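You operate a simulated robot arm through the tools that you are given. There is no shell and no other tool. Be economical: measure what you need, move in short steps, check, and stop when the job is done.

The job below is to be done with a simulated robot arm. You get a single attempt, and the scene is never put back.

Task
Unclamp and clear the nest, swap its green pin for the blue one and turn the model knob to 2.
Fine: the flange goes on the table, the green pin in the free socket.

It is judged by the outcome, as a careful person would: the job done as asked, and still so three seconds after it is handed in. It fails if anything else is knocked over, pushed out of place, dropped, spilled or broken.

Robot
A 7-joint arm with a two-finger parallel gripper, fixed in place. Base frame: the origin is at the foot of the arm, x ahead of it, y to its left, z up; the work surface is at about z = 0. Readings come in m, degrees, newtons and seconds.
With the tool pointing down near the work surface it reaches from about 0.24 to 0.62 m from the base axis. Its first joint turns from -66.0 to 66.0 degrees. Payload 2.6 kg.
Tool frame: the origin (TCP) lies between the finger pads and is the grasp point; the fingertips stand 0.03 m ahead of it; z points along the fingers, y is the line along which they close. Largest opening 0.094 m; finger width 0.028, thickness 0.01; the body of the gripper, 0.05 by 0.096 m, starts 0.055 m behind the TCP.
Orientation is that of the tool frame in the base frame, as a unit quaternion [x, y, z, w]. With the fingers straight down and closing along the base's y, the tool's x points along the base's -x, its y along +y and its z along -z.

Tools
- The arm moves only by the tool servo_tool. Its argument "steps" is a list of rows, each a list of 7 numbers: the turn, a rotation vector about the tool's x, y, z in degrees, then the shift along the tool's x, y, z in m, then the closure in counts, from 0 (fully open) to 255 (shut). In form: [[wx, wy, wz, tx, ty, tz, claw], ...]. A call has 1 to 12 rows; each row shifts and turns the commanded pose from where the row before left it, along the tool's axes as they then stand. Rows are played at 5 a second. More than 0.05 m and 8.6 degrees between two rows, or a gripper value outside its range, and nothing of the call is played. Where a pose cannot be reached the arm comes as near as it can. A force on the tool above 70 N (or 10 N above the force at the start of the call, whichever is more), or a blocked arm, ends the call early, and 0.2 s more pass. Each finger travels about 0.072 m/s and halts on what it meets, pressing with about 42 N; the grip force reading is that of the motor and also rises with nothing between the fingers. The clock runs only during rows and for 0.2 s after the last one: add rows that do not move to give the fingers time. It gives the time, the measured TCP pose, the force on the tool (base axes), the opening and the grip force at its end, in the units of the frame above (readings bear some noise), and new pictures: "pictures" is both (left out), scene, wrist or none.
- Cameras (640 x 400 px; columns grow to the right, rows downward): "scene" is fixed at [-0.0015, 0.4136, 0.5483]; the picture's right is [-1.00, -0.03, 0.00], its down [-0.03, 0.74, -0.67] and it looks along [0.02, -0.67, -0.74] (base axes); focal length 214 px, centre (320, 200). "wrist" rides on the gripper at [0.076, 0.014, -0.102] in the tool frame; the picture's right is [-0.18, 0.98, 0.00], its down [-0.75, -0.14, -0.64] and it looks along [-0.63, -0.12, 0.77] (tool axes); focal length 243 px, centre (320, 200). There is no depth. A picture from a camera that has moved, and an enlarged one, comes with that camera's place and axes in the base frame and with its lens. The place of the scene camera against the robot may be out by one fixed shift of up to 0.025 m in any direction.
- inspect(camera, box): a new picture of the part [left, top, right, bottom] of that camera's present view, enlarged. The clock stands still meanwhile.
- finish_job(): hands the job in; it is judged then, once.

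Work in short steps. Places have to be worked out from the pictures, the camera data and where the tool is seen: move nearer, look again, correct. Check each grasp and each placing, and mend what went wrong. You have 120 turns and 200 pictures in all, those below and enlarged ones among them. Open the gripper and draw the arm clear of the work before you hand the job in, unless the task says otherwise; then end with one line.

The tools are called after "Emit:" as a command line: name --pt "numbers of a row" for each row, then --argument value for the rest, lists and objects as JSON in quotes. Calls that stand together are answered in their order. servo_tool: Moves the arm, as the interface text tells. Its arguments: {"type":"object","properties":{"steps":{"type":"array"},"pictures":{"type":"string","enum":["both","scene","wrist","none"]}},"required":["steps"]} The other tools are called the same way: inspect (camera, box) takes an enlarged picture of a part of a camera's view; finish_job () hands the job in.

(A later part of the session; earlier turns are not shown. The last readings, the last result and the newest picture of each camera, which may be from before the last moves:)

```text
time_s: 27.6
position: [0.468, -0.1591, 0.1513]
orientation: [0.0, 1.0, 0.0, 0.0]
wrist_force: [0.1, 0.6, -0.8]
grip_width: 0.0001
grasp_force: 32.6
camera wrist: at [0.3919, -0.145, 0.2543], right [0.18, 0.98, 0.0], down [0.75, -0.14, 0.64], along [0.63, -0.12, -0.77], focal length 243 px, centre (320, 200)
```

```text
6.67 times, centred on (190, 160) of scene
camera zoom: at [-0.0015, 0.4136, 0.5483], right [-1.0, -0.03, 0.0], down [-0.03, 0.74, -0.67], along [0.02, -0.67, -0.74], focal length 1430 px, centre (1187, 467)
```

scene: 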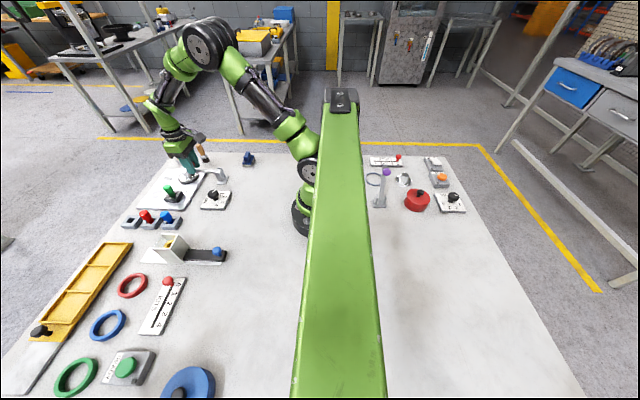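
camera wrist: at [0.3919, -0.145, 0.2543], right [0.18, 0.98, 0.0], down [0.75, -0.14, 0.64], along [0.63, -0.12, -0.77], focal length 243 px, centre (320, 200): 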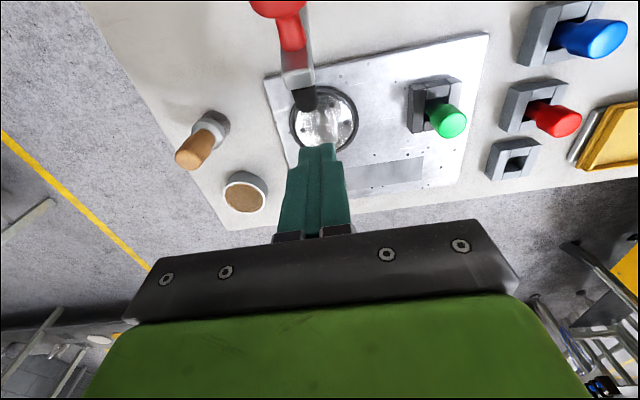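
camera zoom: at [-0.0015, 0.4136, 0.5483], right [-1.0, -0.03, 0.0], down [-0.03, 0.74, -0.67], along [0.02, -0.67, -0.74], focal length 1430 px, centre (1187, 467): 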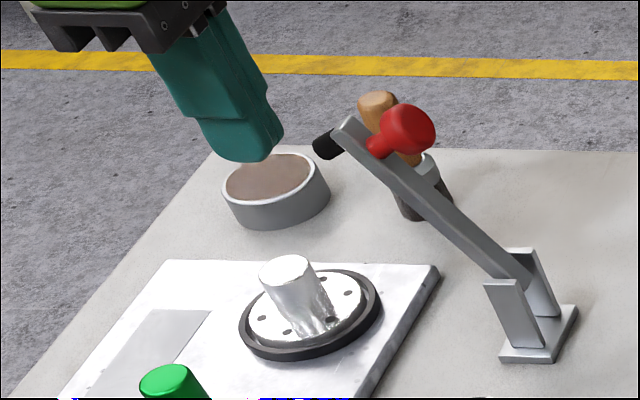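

Fingers are on the outer side; push toward the base in steps.

Emit:
servo_tool --pt "0 0 0 0.015 -0.001 0 255" --pt "0 0 0 0.015 -0.001 0 255" --pt "0 0 0 0.012 0 0 255" --pt "0 0 0 0.012 0 0 255" --pt "0 0 0 0.012 0 0 255" --pictures "wrist"

Emit:
inspect --camera "scene" --box '[150, 130, 230, 190]'

```text
time_s: 28.3
position: [0.4476, -0.16, 0.1538]
orientation: [-0.011, 1.0, -0.005, 0.018]
wrist_force: [4.4, 0.2, -0.3]
grip_width: 0.0001
grasp_force: 32.5
stopped in row 3: the force on the tool passed its limit (the readings are from after the stop); the commanded pose is now the measured one
camera wrist: at [0.3674, -0.1455, 0.2549], right [0.16, 0.99, 0.0], down [0.73, -0.12, 0.67], along [0.66, -0.11, -0.74], focal length 243 px, centre (320, 200)
```

wrist: 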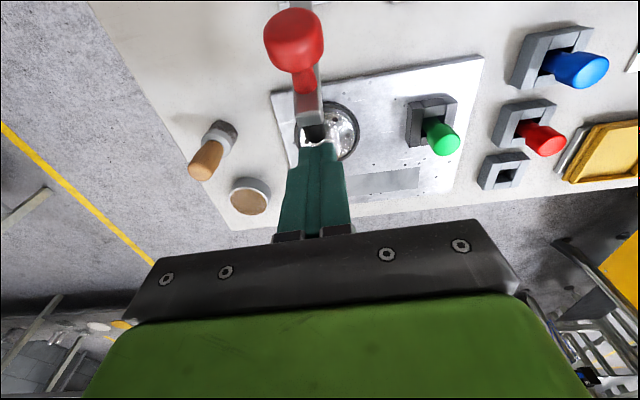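

```text
6.67 times, centred on (190, 160) of scene
camera zoom: at [-0.0015, 0.4136, 0.5483], right [-1.0, -0.03, 0.0], down [-0.03, 0.74, -0.67], along [0.02, -0.67, -0.74], focal length 1430 px, centre (1187, 467)
```

zoom: 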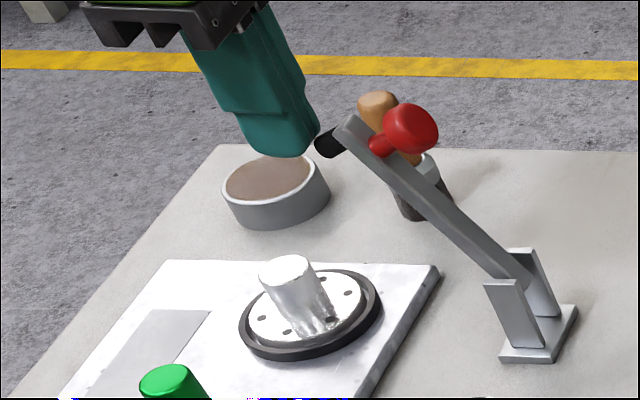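

The push hit a stop: the clamp is fully open at about 60° and stays there. Next I back off, level the tool and try yawing it 180° high up, so the camera side faces away from the clamp for the flange pick.

Emit:
servo_tool --pt "-0.57 2.06 1.26 -0.015 0 0 255" --pt "0 0 0 -0.02 0 -0.03 200" --pt "0 0 0 -0.02 0 -0.04 150" --pt "0 0 0 0 0 -0.04 110" --pt "0 0 8.5 0 0 0 110" --pt "0 0 8.5 0 0 0 110" --pt "0 0 8.5 0 0 0 110" --pt "0 0 8.5 0 0 0 110" --pt "0 0 8.5 0 0 0 110" --pt "0 0 8.5 0 0 0 110" --pt "0 0 8.5 0 0 0 110" --pt "0 0 8.5 0 0 0 110"

Emit:
inspect --camera "scene" --box '[110, 130, 250, 230]'

```text
time_s: 30.9
position: [0.5007, -0.1603, 0.2637]
orientation: [0.562, 0.827, -0.001, -0.003]
wrist_force: [-0.2, 0.3, -0.6]
grip_width: 0.0534
grasp_force: 0.1
camera wrist: at [0.4876, -0.0832, 0.3676], right [0.98, 0.19, 0.0], down [0.15, -0.75, 0.64], along [0.12, -0.63, -0.77], focal length 243 px, centre (320, 200)
```

scene: 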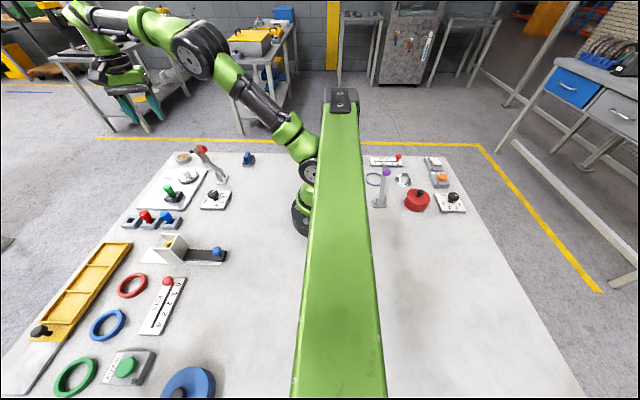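
wrist: 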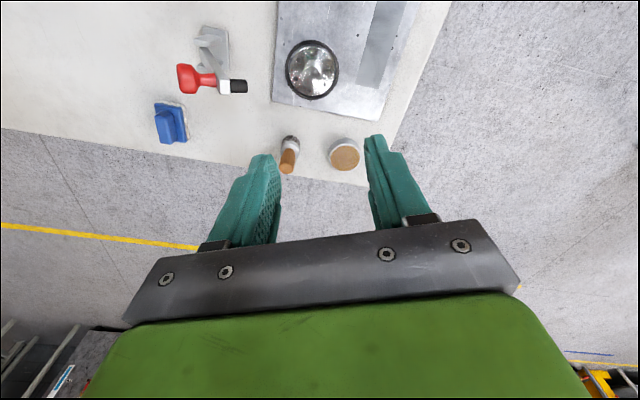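

```text
4.00 times, centred on (180, 180) of scene
camera zoom: at [-0.0015, 0.4136, 0.5483], right [-1.0, -0.03, 0.0], down [-0.03, 0.74, -0.67], along [0.02, -0.67, -0.74], focal length 858 px, centre (880, 280)
```

zoom: 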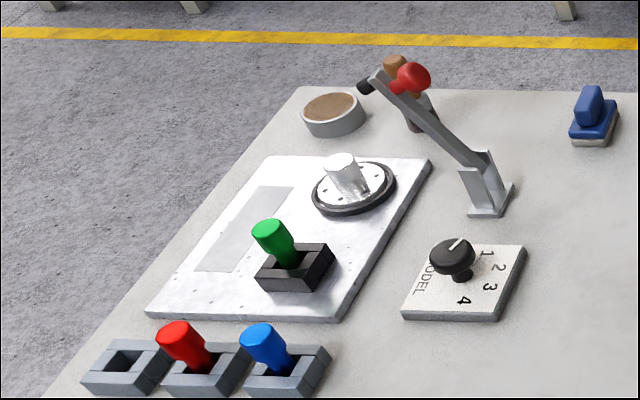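

From this view the clamp arm is actually almost vertical – fully open. Now I measure the flange from here.

Emit:
inspect --camera "wrist" --box '[270, 20, 370, 120]'

```text
4.00 times, centred on (320, 70) of wrist
camera zoom: at [0.4876, -0.0832, 0.3676], right [0.98, 0.19, 0.0], down [0.15, -0.75, 0.64], along [0.12, -0.63, -0.77], focal length 970 px, centre (320, 720)
```

zoom: 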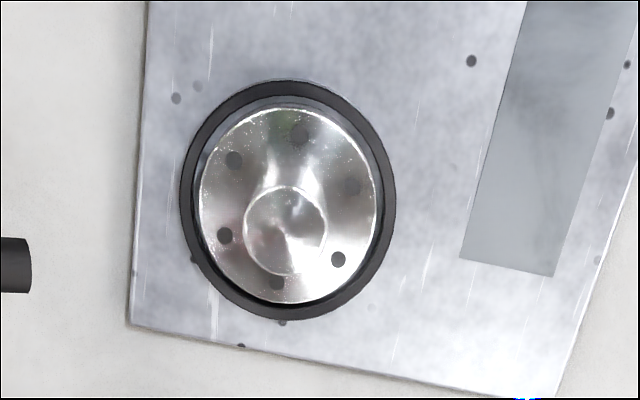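

Hub centre is at (0.490,-0.157), top z≈0.054, diameter ≈0.025. I complete the yaw to 90° and descend above it.

Emit:
servo_tool --pt "0 0 7.4 0 0 0 100" --pt "0 0 7.4 0 0 0 100" --pt "0 0 7.0 0 0 0 100" --pt "0 0 0 0.003 -0.0107 0.03 100" --pt "0 0 0 0 0 0.04 100" --pt "0 0 0 0 0 0.04 100" --pt "0 0 0 0 0 0.045 100" --pt "0 0 0 0 0 0 100"

Emit:
inspect --camera "wrist" --box '[240, 60, 400, 240]'

Emit:
inspect --camera "scene" --box '[130, 130, 230, 210]'

```text
time_s: 32.7
position: [0.4903, -0.1556, 0.1086]
orientation: [0.707, 0.708, -0.001, -0.001]
wrist_force: [-0.5, -0.4, -1.0]
grip_width: 0.0573
grasp_force: 0.1
camera wrist: at [0.5047, -0.0794, 0.2126], right [0.98, -0.18, 0.0], down [-0.14, -0.75, 0.64], along [-0.12, -0.63, -0.77], focal length 243 px, centre (320, 200)
```

scene: 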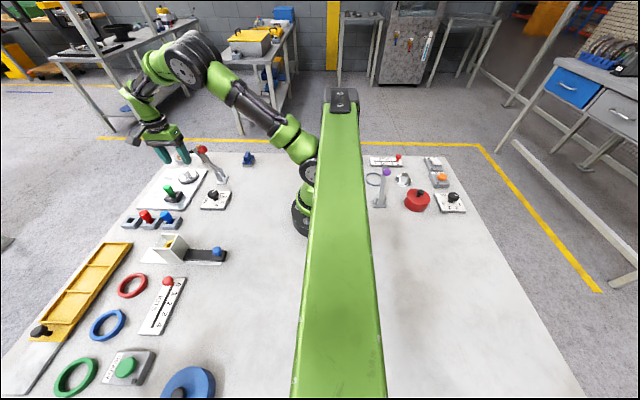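
wrist: 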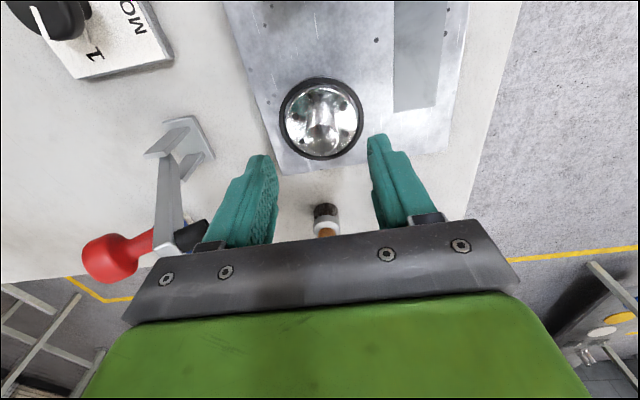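

```text
2.22 times, centred on (320, 150) of wrist
camera zoom: at [0.5047, -0.0794, 0.2126], right [0.98, -0.18, 0.0], down [-0.14, -0.75, 0.64], along [-0.12, -0.63, -0.77], focal length 539 px, centre (320, 311)
```

zoom: 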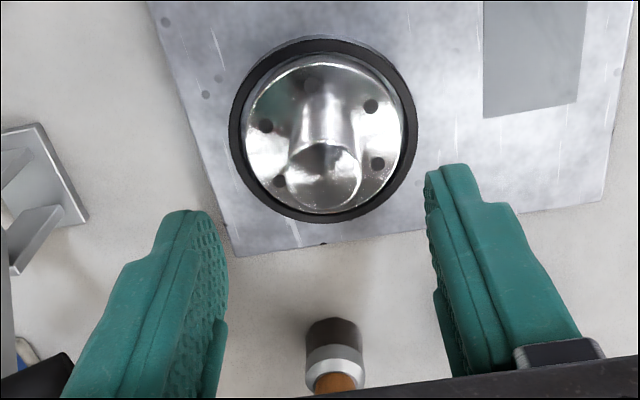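

```text
5.00 times, centred on (180, 170) of scene
camera zoom: at [-0.0015, 0.4136, 0.5483], right [-1.0, -0.03, 0.0], down [-0.03, 0.74, -0.67], along [0.02, -0.67, -0.74], focal length 1072 px, centre (1020, 350)
```

zoom: 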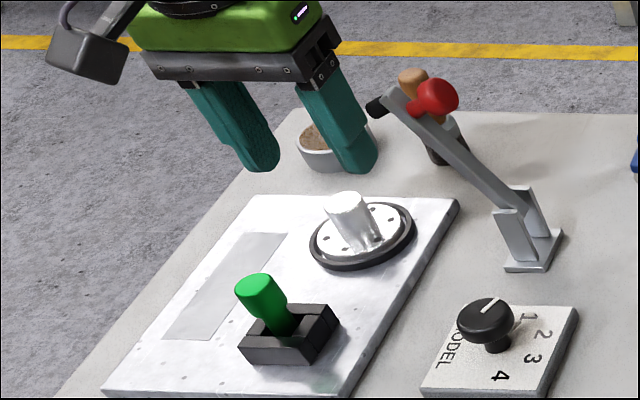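

Descending here would bring the gripper's wide side within about a centimetre of the open clamp's plunger. I try yawing another 90° so the narrow side faces it.

Emit:
servo_tool --pt "0 0 0 0 0 -0.04 100" --pt "0 0 8.2 0 0 0 100" --pt "0 0 8.2 0 0 0 100" --pt "0 0 8.2 0 0 0 100" --pt "0 0 8.2 0 0 0 100" --pt "0 0 8.2 0 0 0 100" --pt "0 0 8.2 0 0 0 100" --pt "0 0 8.2 0 0 0 100" --pt "0 0 8.2 0 0 0 100" --pt "0 0 8.2 0 0 0 100" --pt "0 0 8.2 0 0 0 100" --pt "0 0 8 0 0 0 100" --pictures "wrist"

```text
time_s: 35.3
position: [0.4908, -0.157, 0.1489]
orientation: [1.0, -0.001, -0.002, -0.001]
wrist_force: [-0.2, 0.1, 0.1]
grip_width: 0.0573
grasp_force: 0.0
camera wrist: at [0.5677, -0.1707, 0.2521], right [-0.19, -0.98, 0.0], down [-0.75, 0.14, 0.65], along [-0.63, 0.12, -0.76], focal length 243 px, centre (320, 200)
```

wrist: 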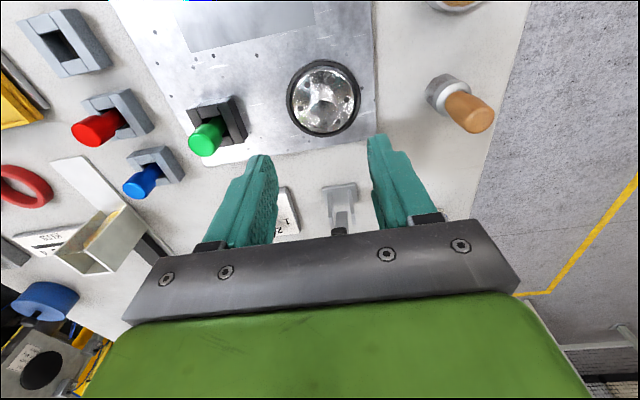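

Yaw 180° reached; now descend on the hub to z≈0.06 with fingertips just above the disc.

Emit:
servo_tool --pt "0 0 0 -0.0005 0 0.03 100" --pt "0 0 0 0 0 0.03 100" --pt "0 0 0 0 0 0.028 100" --pt "0 0 0 0 0 0 100" --pictures "wrist"

Emit:
inspect --camera "scene" --box '[130, 130, 230, 210]'

```text
time_s: 36.3
position: [0.4902, -0.1572, 0.0627]
orientation: [1.0, 0.001, -0.002, -0.001]
wrist_force: [-0.1, -0.2, -0.6]
grip_width: 0.057
grasp_force: 0.1
camera wrist: at [0.5659, -0.1708, 0.1648], right [-0.18, -0.98, 0.0], down [-0.75, 0.14, 0.64], along [-0.63, 0.12, -0.76], focal length 243 px, centre (320, 200)
```

wrist: 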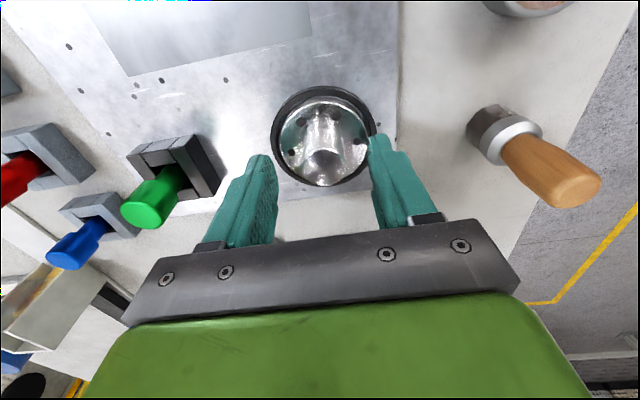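

```text
5.00 times, centred on (180, 170) of scene
camera zoom: at [-0.0015, 0.4136, 0.5483], right [-1.0, -0.03, 0.0], down [-0.03, 0.74, -0.67], along [0.02, -0.67, -0.74], focal length 1072 px, centre (1020, 350)
```

zoom: 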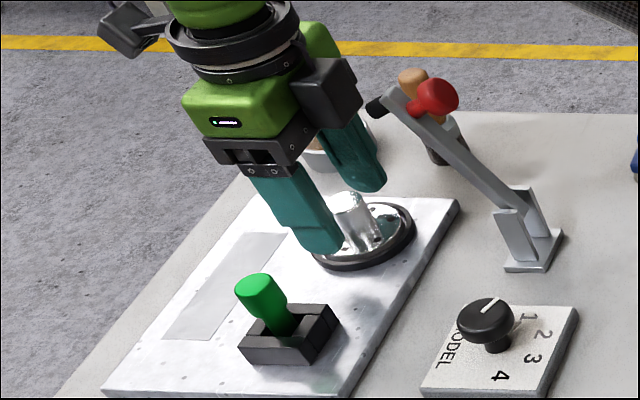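

Emit:
inspect --camera "wrist" --box '[260, 80, 390, 200]'

```text
3.33 times, centred on (325, 140) of wrist
camera zoom: at [0.5659, -0.1708, 0.1648], right [-0.18, -0.98, 0.0], down [-0.75, 0.14, 0.64], along [-0.63, 0.12, -0.76], focal length 809 px, centre (303, 400)
```

zoom: 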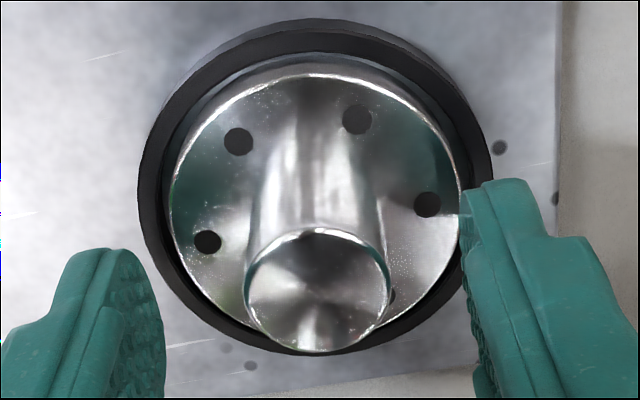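

Hub centred between the fingers; small shift of +3 mm in x, slightly lower, then close.

Emit:
servo_tool --pt "0 0 0 0.003 0.001 0.003 100" --pt "0 0 0 0 0 0 180" --pt "0 0 0 0 0 0 255" --pt "0 0 0 0 0 0 255" --pt "0 0 0 0 0 0 255" --pictures "none"

Emit:
servo_tool --pt "0 0 0 0 0 -0.005 255" --pt "0 0 0 0 0 -0.005 255" --pt "0 0 0 0 0 -0.01 255" --pt "0 0 0 0 0 -0.02 255" --pt "0 0 0 0 0 0 255" --pictures "wrist"

Emit:
inspect --camera "scene" --box '[130, 130, 230, 210]'

```text
time_s: 37.5
position: [0.4922, -0.1589, 0.06]
orientation: [1.0, 0.001, -0.002, 0.0]
wrist_force: [2.0, -5.4, 0.6]
grip_width: 0.0247
grasp_force: 41.9
```

```text
time_s: 38.7
position: [0.4932, -0.1583, 0.0985]
orientation: [1.0, 0.002, -0.002, -0.001]
wrist_force: [-0.6, -0.1, -0.4]
grip_width: 0.0001
grasp_force: 33.0
camera wrist: at [0.5696, -0.1709, 0.2015], right [-0.18, -0.98, 0.0], down [-0.75, 0.14, 0.64], along [-0.63, 0.12, -0.76], focal length 243 px, centre (320, 200)
```

wrist: 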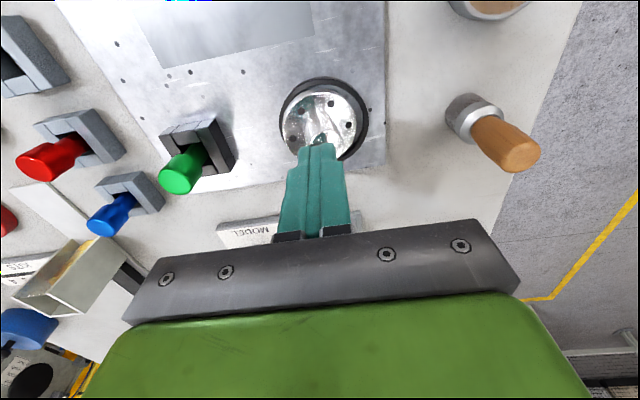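

```text
5.00 times, centred on (180, 170) of scene
camera zoom: at [-0.0015, 0.4136, 0.5483], right [-1.0, -0.03, 0.0], down [-0.03, 0.74, -0.67], along [0.02, -0.67, -0.74], focal length 1072 px, centre (1020, 350)
```

zoom: 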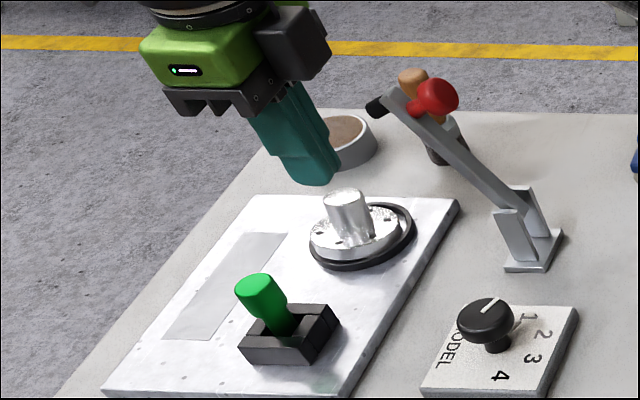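

The hub slipped out of the pads and the flange now sits skewed on its seat ring. I look closer.

Emit:
inspect --camera "wrist" --box '[260, 60, 400, 180]'

Emit:
inspect --camera "scene" --box '[180, 160, 220, 190]'

```text
3.33 times, centred on (330, 120) of wrist
camera zoom: at [0.5696, -0.1709, 0.2015], right [-0.18, -0.98, 0.0], down [-0.75, 0.14, 0.64], along [-0.63, 0.12, -0.76], focal length 809 px, centre (287, 467)
```

zoom: 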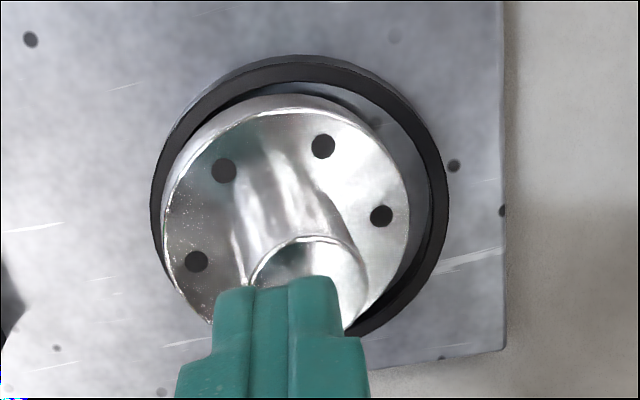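

```text
13.33 times, centred on (200, 175) of scene
camera zoom: at [-0.0015, 0.4136, 0.5483], right [-1.0, -0.03, 0.0], down [-0.03, 0.74, -0.67], along [0.02, -0.67, -0.74], focal length 2860 px, centre (1920, 533)
```

zoom: 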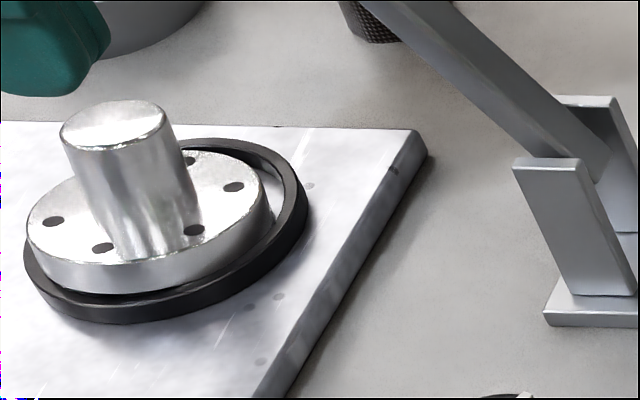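

The disc was lifted and now leans on the ring's edge; hub is still about in place. I reopen, go lower on the hub and regrip.

Emit:
servo_tool --pt "0 0 0 0.003 0.001 -0.005 100" --pt "0 0 0 0 0 0 100" --pt "0 0 0 0 0 0.02 100" --pt "0 0 0 0 0 0.022 100" --pt "0 0 0 0 0 0.002 100" --pt "0 0 0 0 0 0.002 100" --pt "0 0 0 0 0 0 100" --pictures "wrist"

Emit:
inspect --camera "wrist" --box '[250, 80, 390, 200]'

Emit:
inspect --camera "scene" --box '[160, 150, 220, 195]'

```text
time_s: 40.3
position: [0.496, -0.1578, 0.0571]
orientation: [1.0, 0.001, -0.001, -0.001]
wrist_force: [1.0, 0.4, 4.5]
grip_width: 0.0578
grasp_force: 0.7
camera wrist: at [0.5728, -0.1721, 0.1609], right [-0.18, -0.98, 0.0], down [-0.75, 0.14, 0.64], along [-0.63, 0.12, -0.77], focal length 243 px, centre (320, 200)
```

wrist: 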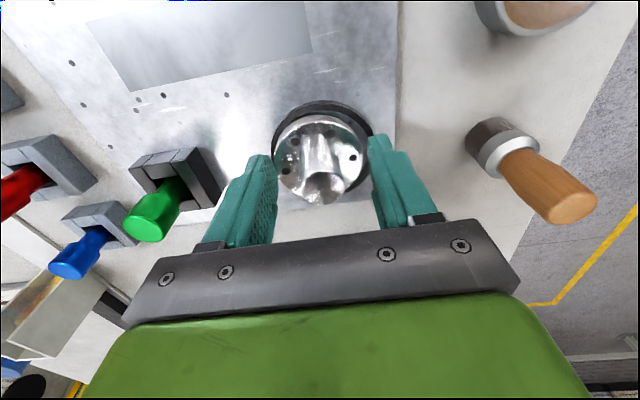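

```text
3.33 times, centred on (320, 140) of wrist
camera zoom: at [0.5728, -0.1721, 0.1609], right [-0.18, -0.98, 0.0], down [-0.75, 0.14, 0.64], along [-0.63, 0.12, -0.77], focal length 809 px, centre (320, 400)
```

zoom: 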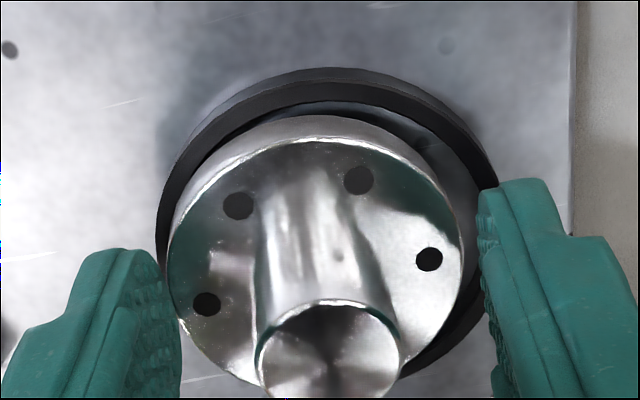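

```text
8.89 times, centred on (190, 172) of scene
camera zoom: at [-0.0015, 0.4136, 0.5483], right [-1.0, -0.03, 0.0], down [-0.03, 0.74, -0.67], along [0.02, -0.67, -0.74], focal length 1906 px, centre (1476, 444)
```

zoom: 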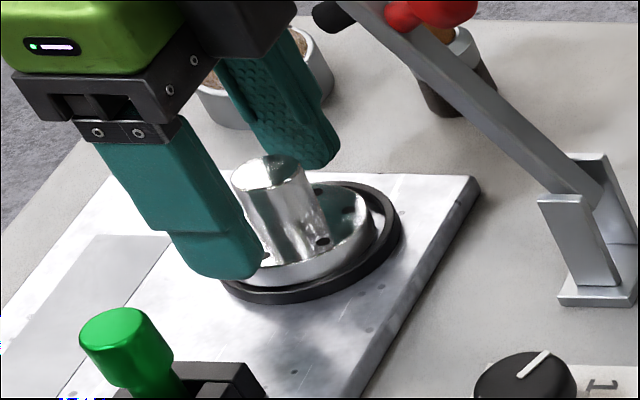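

Tips are about at disc level. I raise 2 mm, shift to centre, close, and lift slowly.

Emit:
servo_tool --pt "0 0 0 0.003 0.001 -0.002 100" --pt "0 0 0 0 0 0 160" --pt "0 0 0 0 0 0 255" --pt "0 0 0 0 0 0 255" --pt "0 0 0 0 0 0 255" --pt "0 0 0 0 0 -0.002 255" --pt "0 0 0 0 0 -0.002 255" --pt "0 0 0 0 0 -0.002 255" --pt "0 0 0 0 0 -0.003 255" --pictures "wrist"

Emit:
inspect --camera "scene" --box '[160, 150, 220, 195]'

```text
time_s: 42.3
position: [0.499, -0.1587, 0.0682]
orientation: [1.0, 0.0, -0.002, 0.0]
wrist_force: [-1.1, 0.1, -2.7]
grip_width: 0.0248
grasp_force: 41.8
camera wrist: at [0.5757, -0.1732, 0.1711], right [-0.18, -0.98, 0.0], down [-0.75, 0.14, 0.64], along [-0.63, 0.12, -0.76], focal length 243 px, centre (320, 200)
```

wrist: 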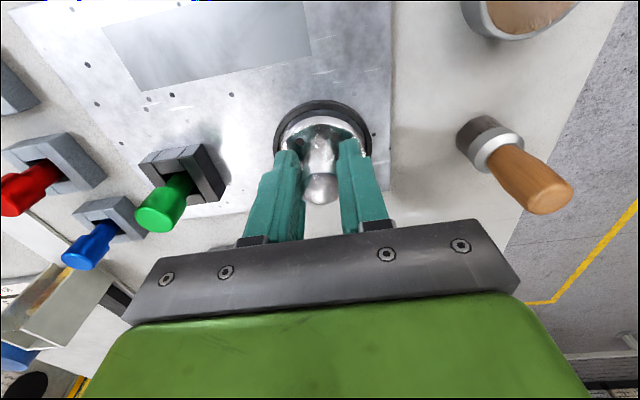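

```text
8.89 times, centred on (190, 172) of scene
camera zoom: at [-0.0015, 0.4136, 0.5483], right [-1.0, -0.03, 0.0], down [-0.03, 0.74, -0.67], along [0.02, -0.67, -0.74], focal length 1906 px, centre (1476, 444)
```

zoom: 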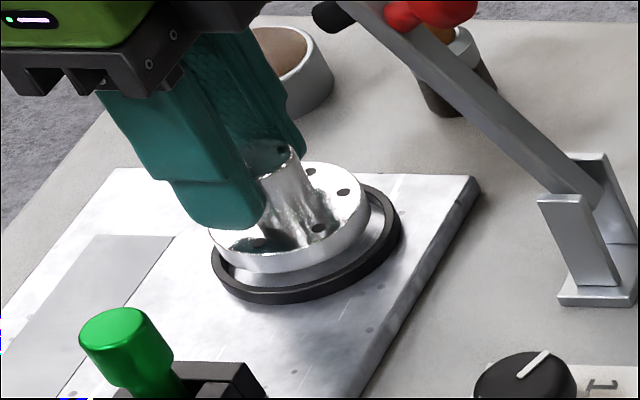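

Flange is free of its seat and held. Continue lifting gently.

Emit:
servo_tool --pt "0 0 0 0 0 -0.004 255" --pt "0 0 0 0 0 -0.007 255" --pt "0 0 0 0 0 -0.009 255" --pt "0 0 0 0 0 -0.01 255" --pt "0 0 0 0 0 -0.01 255" --pt "0 0 0 0 0 -0.01 255" --pt "0 0 0 0 0 -0.01 255" --pt "0 0 0 0 0 -0.01 255" --pt "0 0 0 0 0 -0.006 255" --pt "0 0 0 0 0 0 255" --pictures "both"

```text
time_s: 44.5
position: [0.4994, -0.1608, 0.1441]
orientation: [1.0, 0.001, -0.002, 0.0]
wrist_force: [0.4, 0.4, -2.9]
grip_width: 0.0245
grasp_force: 41.6
camera wrist: at [0.576, -0.1734, 0.2472], right [-0.18, -0.98, 0.0], down [-0.75, 0.14, 0.65], along [-0.63, 0.12, -0.76], focal length 243 px, centre (320, 200)
```

scene: 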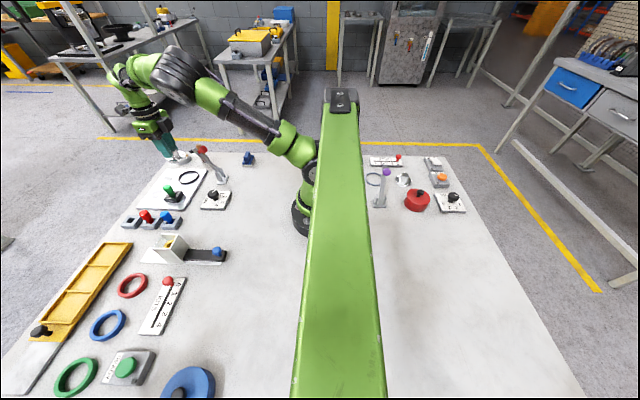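
wrist: 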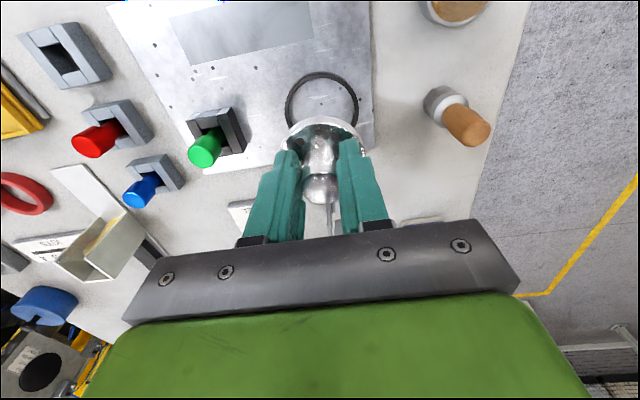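

Held well. Carry it at this height, first in +y, then toward the base, to the clear table spot at about (0.33, 0.035).

Emit:
servo_tool --pt "0 0 0 0 -0.012 -0.005 255" --pt "0 0 0 0 -0.02 -0.005 255" --pt "0 0 0 0 -0.022 0 255" --pt "0 0 0 0 -0.022 0 255" --pt "0 0 0 -0.01 -0.022 0 255" --pt "0 0 0 -0.02 -0.022 0 255" --pt "0 0 0 -0.025 -0.022 0 255" --pt "0 0 0 -0.025 -0.022 0 255" --pt "0 0 0 -0.025 -0.02 0 255" --pt "0 0 0 -0.025 -0.012 0 255" --pt "0 0 0 -0.025 0 0 255" --pt "0 0 0 -0.014 0 0 255" --pictures "both"

```text
time_s: 47.1
position: [0.3289, 0.0365, 0.155]
orientation: [1.0, 0.0, -0.002, -0.001]
wrist_force: [-0.2, -0.8, -3.2]
grip_width: 0.0251
grasp_force: 42.0
camera wrist: at [0.4064, 0.0225, 0.2574], right [-0.18, -0.98, 0.0], down [-0.75, 0.14, 0.65], along [-0.63, 0.12, -0.76], focal length 243 px, centre (320, 200)
```

scene: 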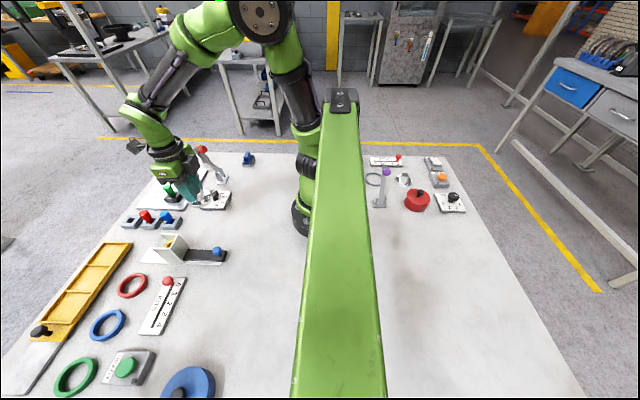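
wrist: 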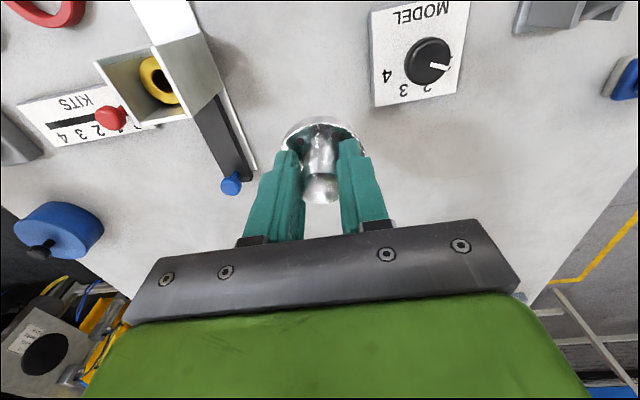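

Spot below is clear. Lower to just above the table, then slowly to contact.

Emit:
servo_tool --pt "0 0 0 0 0 0.015 255" --pt "0 0 0 0 0 0.02 255" --pt "0 0 0 0 0 0.02 255" --pt "0 0 0 0 0 0.02 255" --pt "0 0 0 0 0 0.015 255" --pt "0 0 0 0 0 0.01 255" --pt "0 0 0 0 0 0.004 255" --pt "0 0 0 0 0 0 255" --pictures "none"

Emit:
inspect --camera "scene" --box '[180, 190, 240, 235]'

```text
time_s: 48.9
position: [0.3285, 0.0354, 0.0507]
orientation: [1.0, 0.0, -0.003, 0.0]
wrist_force: [-0.5, -0.5, -3.1]
grip_width: 0.0248
grasp_force: 42.2
```

```text
8.89 times, centred on (210, 212) of scene
camera zoom: at [-0.0015, 0.4136, 0.5483], right [-1.0, -0.03, 0.0], down [-0.03, 0.74, -0.67], along [0.02, -0.67, -0.74], focal length 1906 px, centre (1298, 89)
```

zoom: 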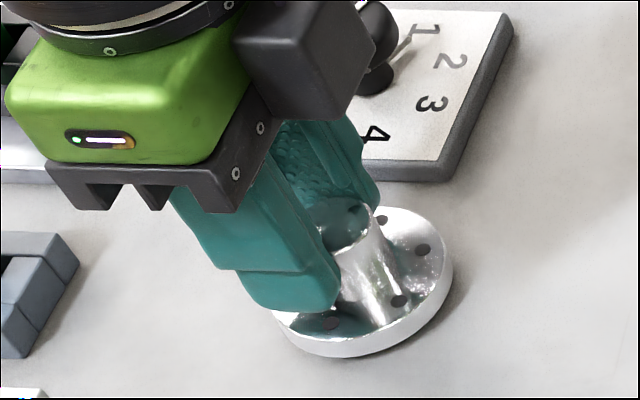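

Emit:
servo_tool --pt "0 0 0 0 0 0.002 255" --pt "0 0 0 0 0 0.002 255" --pt "0 0 0 0 0 0.002 255" --pt "0 0 0 0 0 0 255" --pictures "none"

Emit:
servo_tool --pt "0 0 0 0 0 0.002 255" --pt "0 0 0 0 0 0.002 255" --pt "0 0 0 0 0 0 255" --pictures "none"

Emit:
inspect --camera "scene" --box '[180, 190, 240, 235]'

```text
time_s: 49.9
position: [0.3299, 0.0348, 0.0459]
orientation: [1.0, 0.001, -0.001, 0.0]
wrist_force: [-2.8, -1.4, 24.7]
grip_width: 0.0247
grasp_force: 41.9
```

```text
time_s: 50.7
position: [0.33, 0.035, 0.0426]
orientation: [1.0, 0.0, 0.001, 0.0]
wrist_force: [1.0, 0.2, 32.2]
grip_width: 0.0246
grasp_force: 41.8
```

```text
8.89 times, centred on (210, 212) of scene
camera zoom: at [-0.0016, 0.4136, 0.5483], right [-1.0, -0.03, 0.0], down [-0.03, 0.74, -0.67], along [0.02, -0.67, -0.74], focal length 1906 px, centre (1298, 89)
```

zoom: 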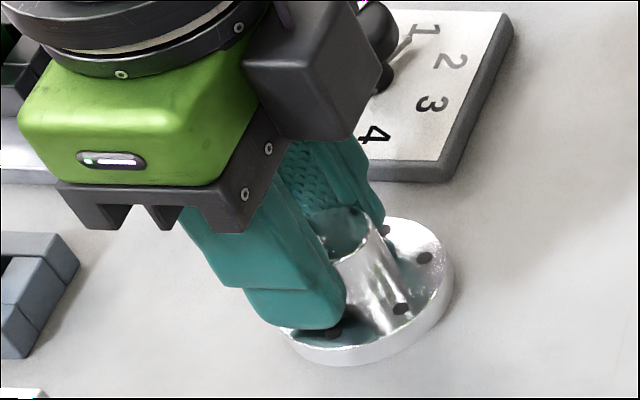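

Flange is on the table. Relieve pressure, open and rise.

Emit:
servo_tool --pt "0 0 0 0 0 -0.003 255" --pt "0 0 0 0 0 0 150" --pt "0 0 0 0 0 0 100" --pt "0 0 0 0 0 0 100" --pt "0 0 0 0 0 -0.02 100" --pt "0 0 0 0 0 -0.04 100" --pt "0 0 0 0 0 -0.04 100" --pt "0 0 0 0 0 -0.03 100" --pictures "both"

```text
time_s: 52.5
position: [0.3292, 0.0364, 0.1743]
orientation: [1.0, 0.001, -0.002, 0.0]
wrist_force: [-0.1, 0.0, -0.4]
grip_width: 0.0571
grasp_force: 0.0
camera wrist: at [0.4061, 0.0223, 0.2773], right [-0.18, -0.98, 0.0], down [-0.75, 0.14, 0.65], along [-0.63, 0.12, -0.76], focal length 243 px, centre (320, 200)
```

scene: 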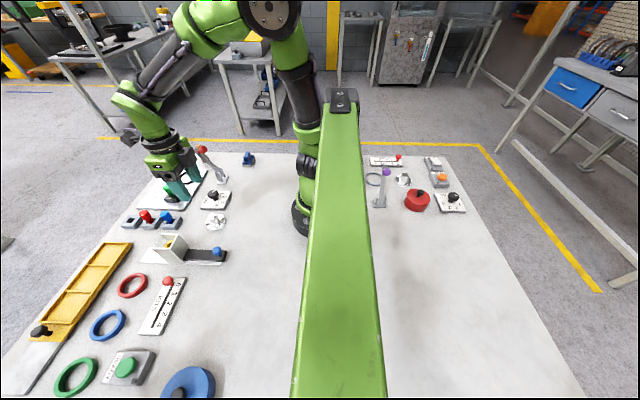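
wrist: 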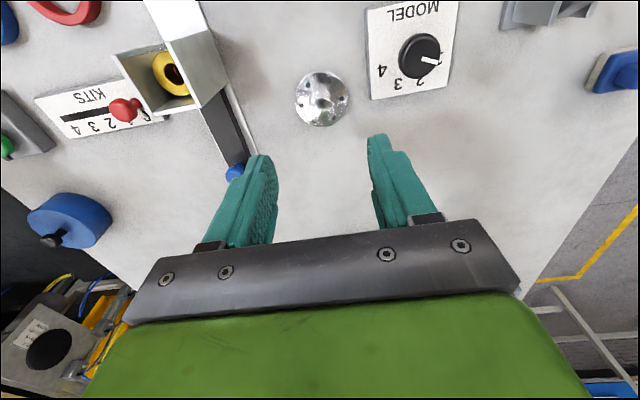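

Flange stands cleanly on the table. Next: move above the green pin, near (0.484,-0.055).

Emit:
servo_tool --pt "0 0 0 0.04 0.024 0 100" --pt "0 0 0 0.04 0.024 0 100" --pt "0 0 0 0.04 0.024 0 100" --pt "0 0 0 0.035 0.019 -0.01 100" --pt "0 0 0 0 0 0 100" --pictures "wrist"

Emit:
inspect --camera "wrist" --box '[200, 0, 400, 180]'

Emit:
inspect --camera "scene" --box '[115, 175, 195, 235]'

```text
time_s: 53.7
position: [0.484, -0.0557, 0.1838]
orientation: [1.0, 0.0, -0.003, 0.0]
wrist_force: [0.4, -0.7, 0.2]
grip_width: 0.0572
grasp_force: 0.0
camera wrist: at [0.5612, -0.0688, 0.2866], right [-0.18, -0.98, 0.0], down [-0.75, 0.14, 0.65], along [-0.63, 0.12, -0.76], focal length 243 px, centre (320, 200)
```

wrist: 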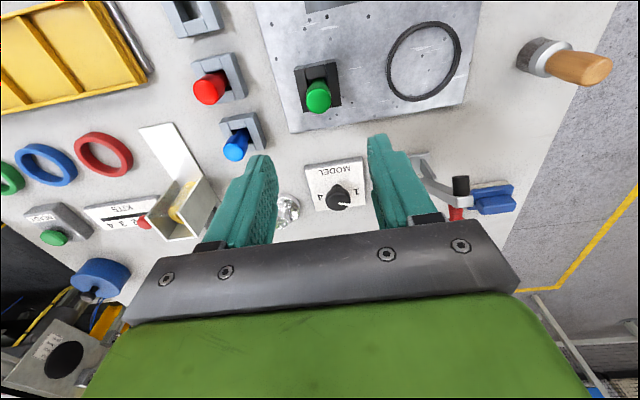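

```text
2.22 times, centred on (300, 90) of wrist
camera zoom: at [0.5612, -0.0688, 0.2866], right [-0.18, -0.98, 0.0], down [-0.75, 0.14, 0.65], along [-0.63, 0.12, -0.76], focal length 539 px, centre (364, 444)
```

zoom: 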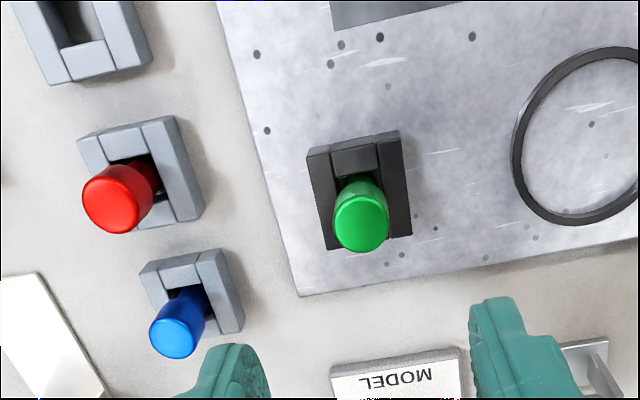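

```text
6.67 times, centred on (155, 205) of scene
camera zoom: at [-0.0015, 0.4136, 0.5483], right [-1.0, -0.03, 0.0], down [-0.03, 0.74, -0.67], along [0.02, -0.67, -0.74], focal length 1430 px, centre (1420, 167)
```

zoom: 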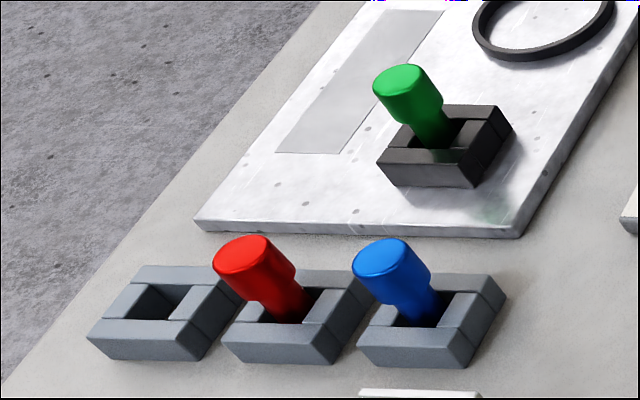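

Green cap top is near (0.489,-0.054,0.055). I descend halfway to refine.

Emit:
servo_tool --pt "0 0 0 0.002 -0.001 0.03 100" --pt "0 0 0 0.002 0 0.035 100" --pt "0 0 0 0 0 0 100" --pictures "none"

Emit:
inspect --camera "wrist" --box '[240, 60, 400, 220]'

```text
time_s: 54.5
position: [0.4871, -0.053, 0.1187]
orientation: [1.0, 0.001, -0.002, 0.001]
wrist_force: [-0.3, -0.4, 0.6]
grip_width: 0.0571
grasp_force: 0.1
```

```text
2.50 times, centred on (320, 140) of wrist
camera zoom: at [0.5647, -0.0672, 0.2213], right [-0.18, -0.98, 0.0], down [-0.75, 0.14, 0.64], along [-0.63, 0.12, -0.76], focal length 606 px, centre (320, 350)
```

zoom: 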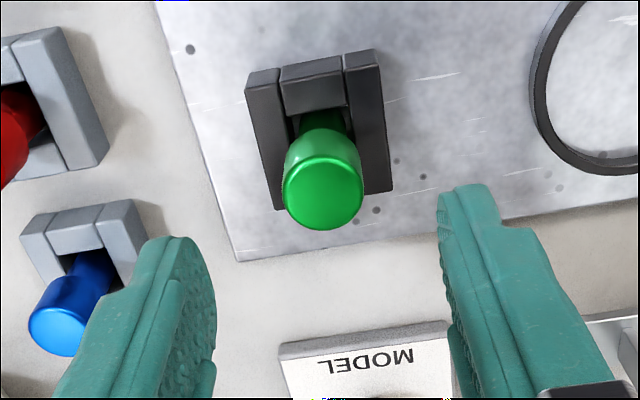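

Emit:
servo_tool --pt "0 0 0 0.003 0.001 0.025 100" --pt "0 0 0 0 0 0.025 100" --pt "0 0 0 0 0 0 100" --pictures "none"

Emit:
inspect --camera "wrist" --box '[240, 60, 400, 220]'

Emit:
inspect --camera "scene" --box '[140, 160, 200, 205]'

```text
time_s: 55.3
position: [0.4911, -0.0548, 0.0681]
orientation: [1.0, 0.0, -0.001, 0.0]
wrist_force: [0.4, -0.1, -0.3]
grip_width: 0.0574
grasp_force: 0.0
```

```text
2.50 times, centred on (320, 140) of wrist
camera zoom: at [0.5683, -0.0688, 0.1712], right [-0.18, -0.98, 0.0], down [-0.75, 0.14, 0.65], along [-0.63, 0.12, -0.76], focal length 606 px, centre (320, 350)
```

zoom: 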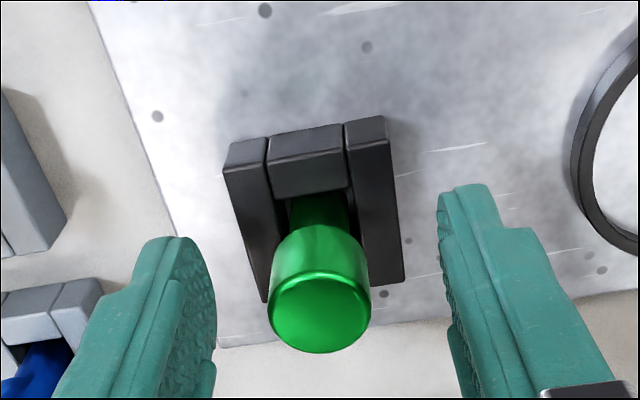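

```text
8.89 times, centred on (170, 182) of scene
camera zoom: at [-0.0015, 0.4136, 0.5483], right [-1.0, -0.03, 0.0], down [-0.03, 0.74, -0.67], along [0.02, -0.67, -0.74], focal length 1906 px, centre (1653, 356)
```

zoom: 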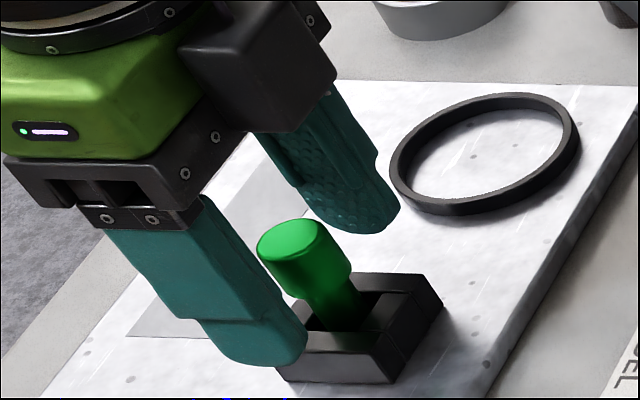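

Cap top is at (0.491,-0.054,0.065), between the fingers. Lower a little, close, and lift slowly.

Emit:
servo_tool --pt "0 0 0 0 0 0.004 100" --pt "0 0 0 0 0 0 160" --pt "0 0 0 0 0 0 255" --pt "0 0 0 0 0 0 255" --pt "0 0 0 0 0 0 255" --pt "0 0 0 0 0 -0.002 255" --pt "0 0 0 0 0 -0.002 255" --pt "0 0 0 0 0 -0.003 255" --pt "0 0 0 0 0 -0.003 255" --pictures "wrist"

Emit:
inspect --camera "scene" --box '[140, 160, 200, 205]'

```text
time_s: 57.3
position: [0.4922, -0.055, 0.0755]
orientation: [1.0, 0.0, -0.002, 0.001]
wrist_force: [0.6, 1.0, 0.0]
grip_width: 0.0211
grasp_force: 41.9
camera wrist: at [0.5688, -0.0684, 0.1777], right [-0.18, -0.98, 0.0], down [-0.75, 0.14, 0.64], along [-0.63, 0.12, -0.76], focal length 243 px, centre (320, 200)
```

wrist: 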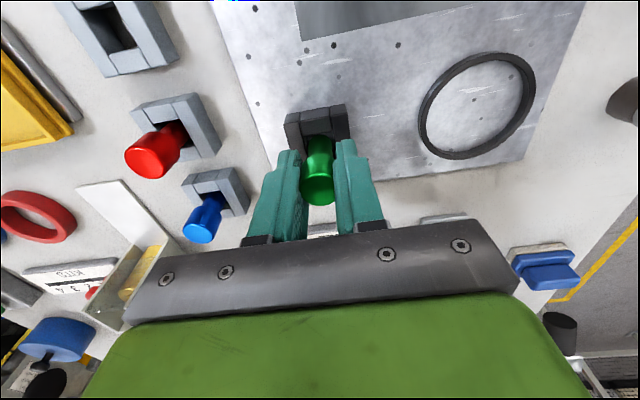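

```text
8.89 times, centred on (170, 182) of scene
camera zoom: at [-0.0015, 0.4136, 0.5483], right [-1.0, -0.03, 0.0], down [-0.03, 0.74, -0.67], along [0.02, -0.67, -0.74], focal length 1906 px, centre (1653, 356)
```

zoom: 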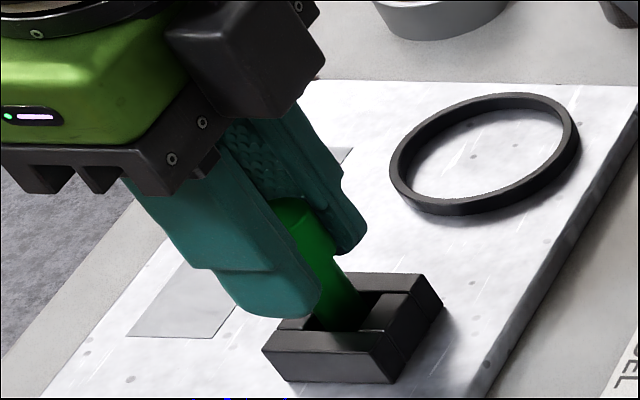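

Green pin is held (0.021). Lift clear and carry it above the free socket for a look.

Emit:
servo_tool --pt "0 0 0 0 0 -0.006 255" --pt "0 0 0 0 0 -0.01 255" --pt "0 0 0 0 0 -0.015 255" --pt "0 0 0 0 0 -0.02 255" --pt "0 0 0 0 0 -0.02 255" --pt "0 0 0 0.018 -0.025 -0.01 255" --pt "0 0 0 0.018 -0.025 0 255" --pt "0 0 0 0.018 -0.025 0 255" --pt "0 0 0 0.018 -0.023 0 255" --pt "0 0 0 0 0 0 255" --pictures "both"

Emit:
inspect --camera "wrist" --box '[220, 60, 420, 240]'

```text
time_s: 59.5
position: [0.5647, 0.042, 0.1563]
orientation: [1.0, 0.001, -0.002, -0.001]
wrist_force: [0.4, 0.4, -0.2]
grip_width: 0.0213
grasp_force: 41.6
camera wrist: at [0.6409, 0.0293, 0.2589], right [-0.18, -0.98, 0.0], down [-0.75, 0.14, 0.65], along [-0.63, 0.12, -0.76], focal length 243 px, centre (320, 200)
```

scene: 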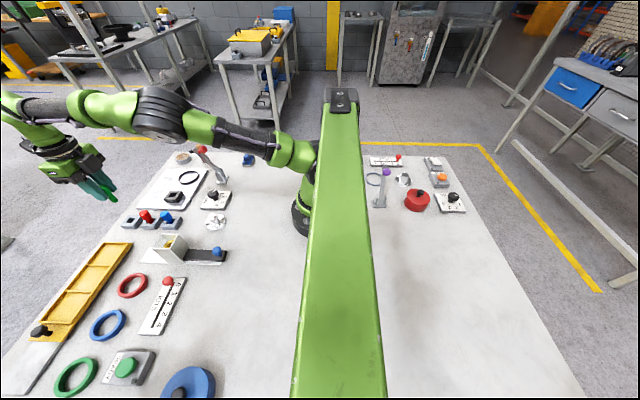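
wrist: 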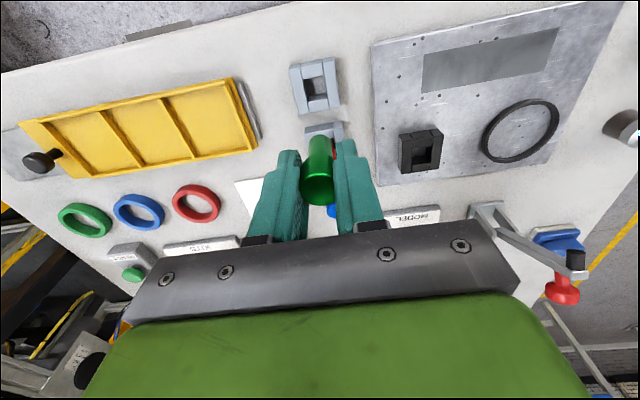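

```text
2.22 times, centred on (320, 150) of wrist
camera zoom: at [0.6409, 0.0293, 0.2589], right [-0.18, -0.98, 0.0], down [-0.75, 0.14, 0.65], along [-0.63, 0.12, -0.76], focal length 539 px, centre (320, 311)
```

zoom: 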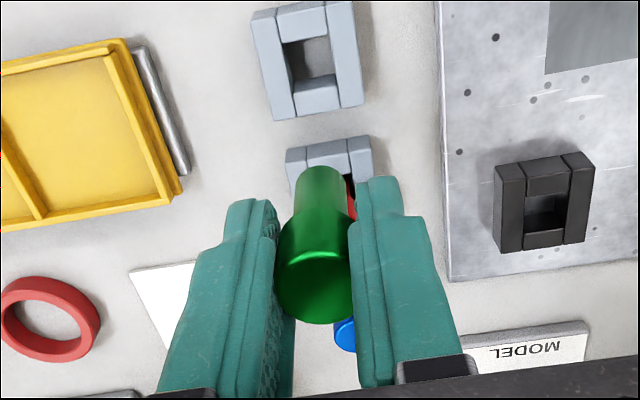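

Both the nest socket and the free socket are in this one view; I zoom in on each to get their offset precisely.

Emit:
inspect --camera "wrist" --box '[280, 50, 350, 120]'

Emit:
inspect --camera "wrist" --box '[385, 115, 455, 185]'

Emit:
inspect --camera "wrist" --box '[270, 110, 370, 220]'

```text
5.71 times, centred on (315, 85) of wrist
camera zoom: at [0.6409, 0.0293, 0.2589], right [-0.18, -0.98, 0.0], down [-0.75, 0.14, 0.65], along [-0.63, 0.12, -0.76], focal length 1386 px, centre (349, 857)
```

zoom: 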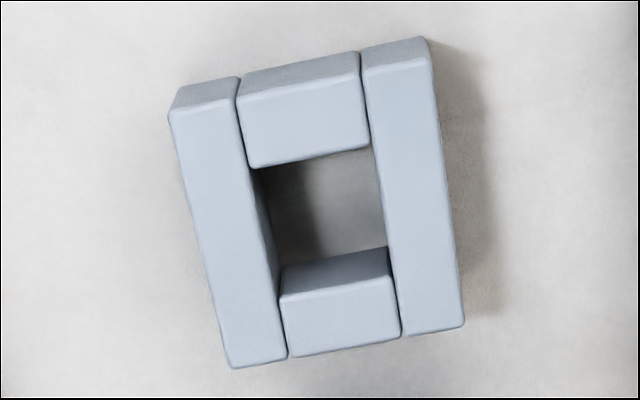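

```text
5.71 times, centred on (420, 150) of wrist
camera zoom: at [0.6409, 0.0293, 0.2589], right [-0.18, -0.98, 0.0], down [-0.75, 0.14, 0.65], along [-0.63, 0.12, -0.76], focal length 1386 px, centre (-251, 486)
```

zoom: 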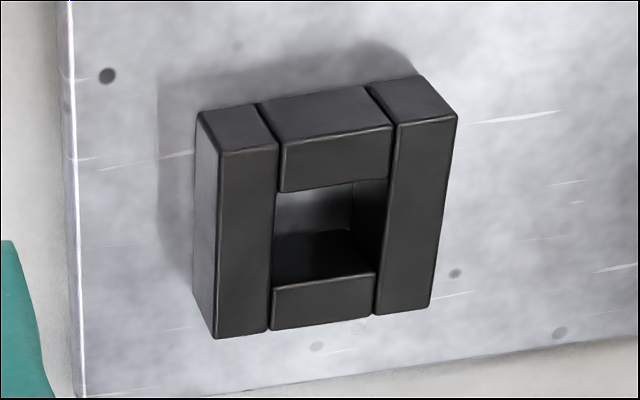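

```text
3.64 times, centred on (320, 165) of wrist
camera zoom: at [0.6409, 0.0293, 0.2589], right [-0.18, -0.98, 0.0], down [-0.75, 0.14, 0.65], along [-0.63, 0.12, -0.76], focal length 882 px, centre (320, 327)
```

zoom: 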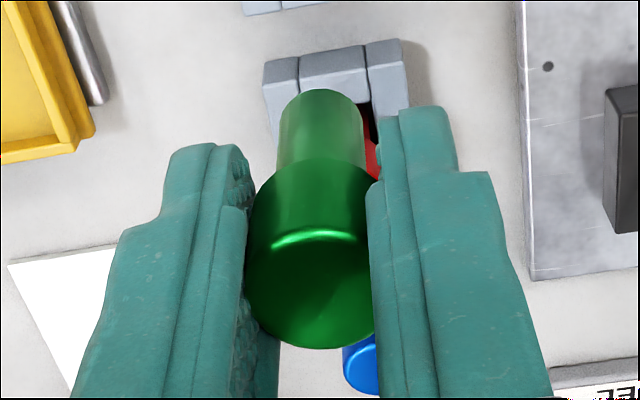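

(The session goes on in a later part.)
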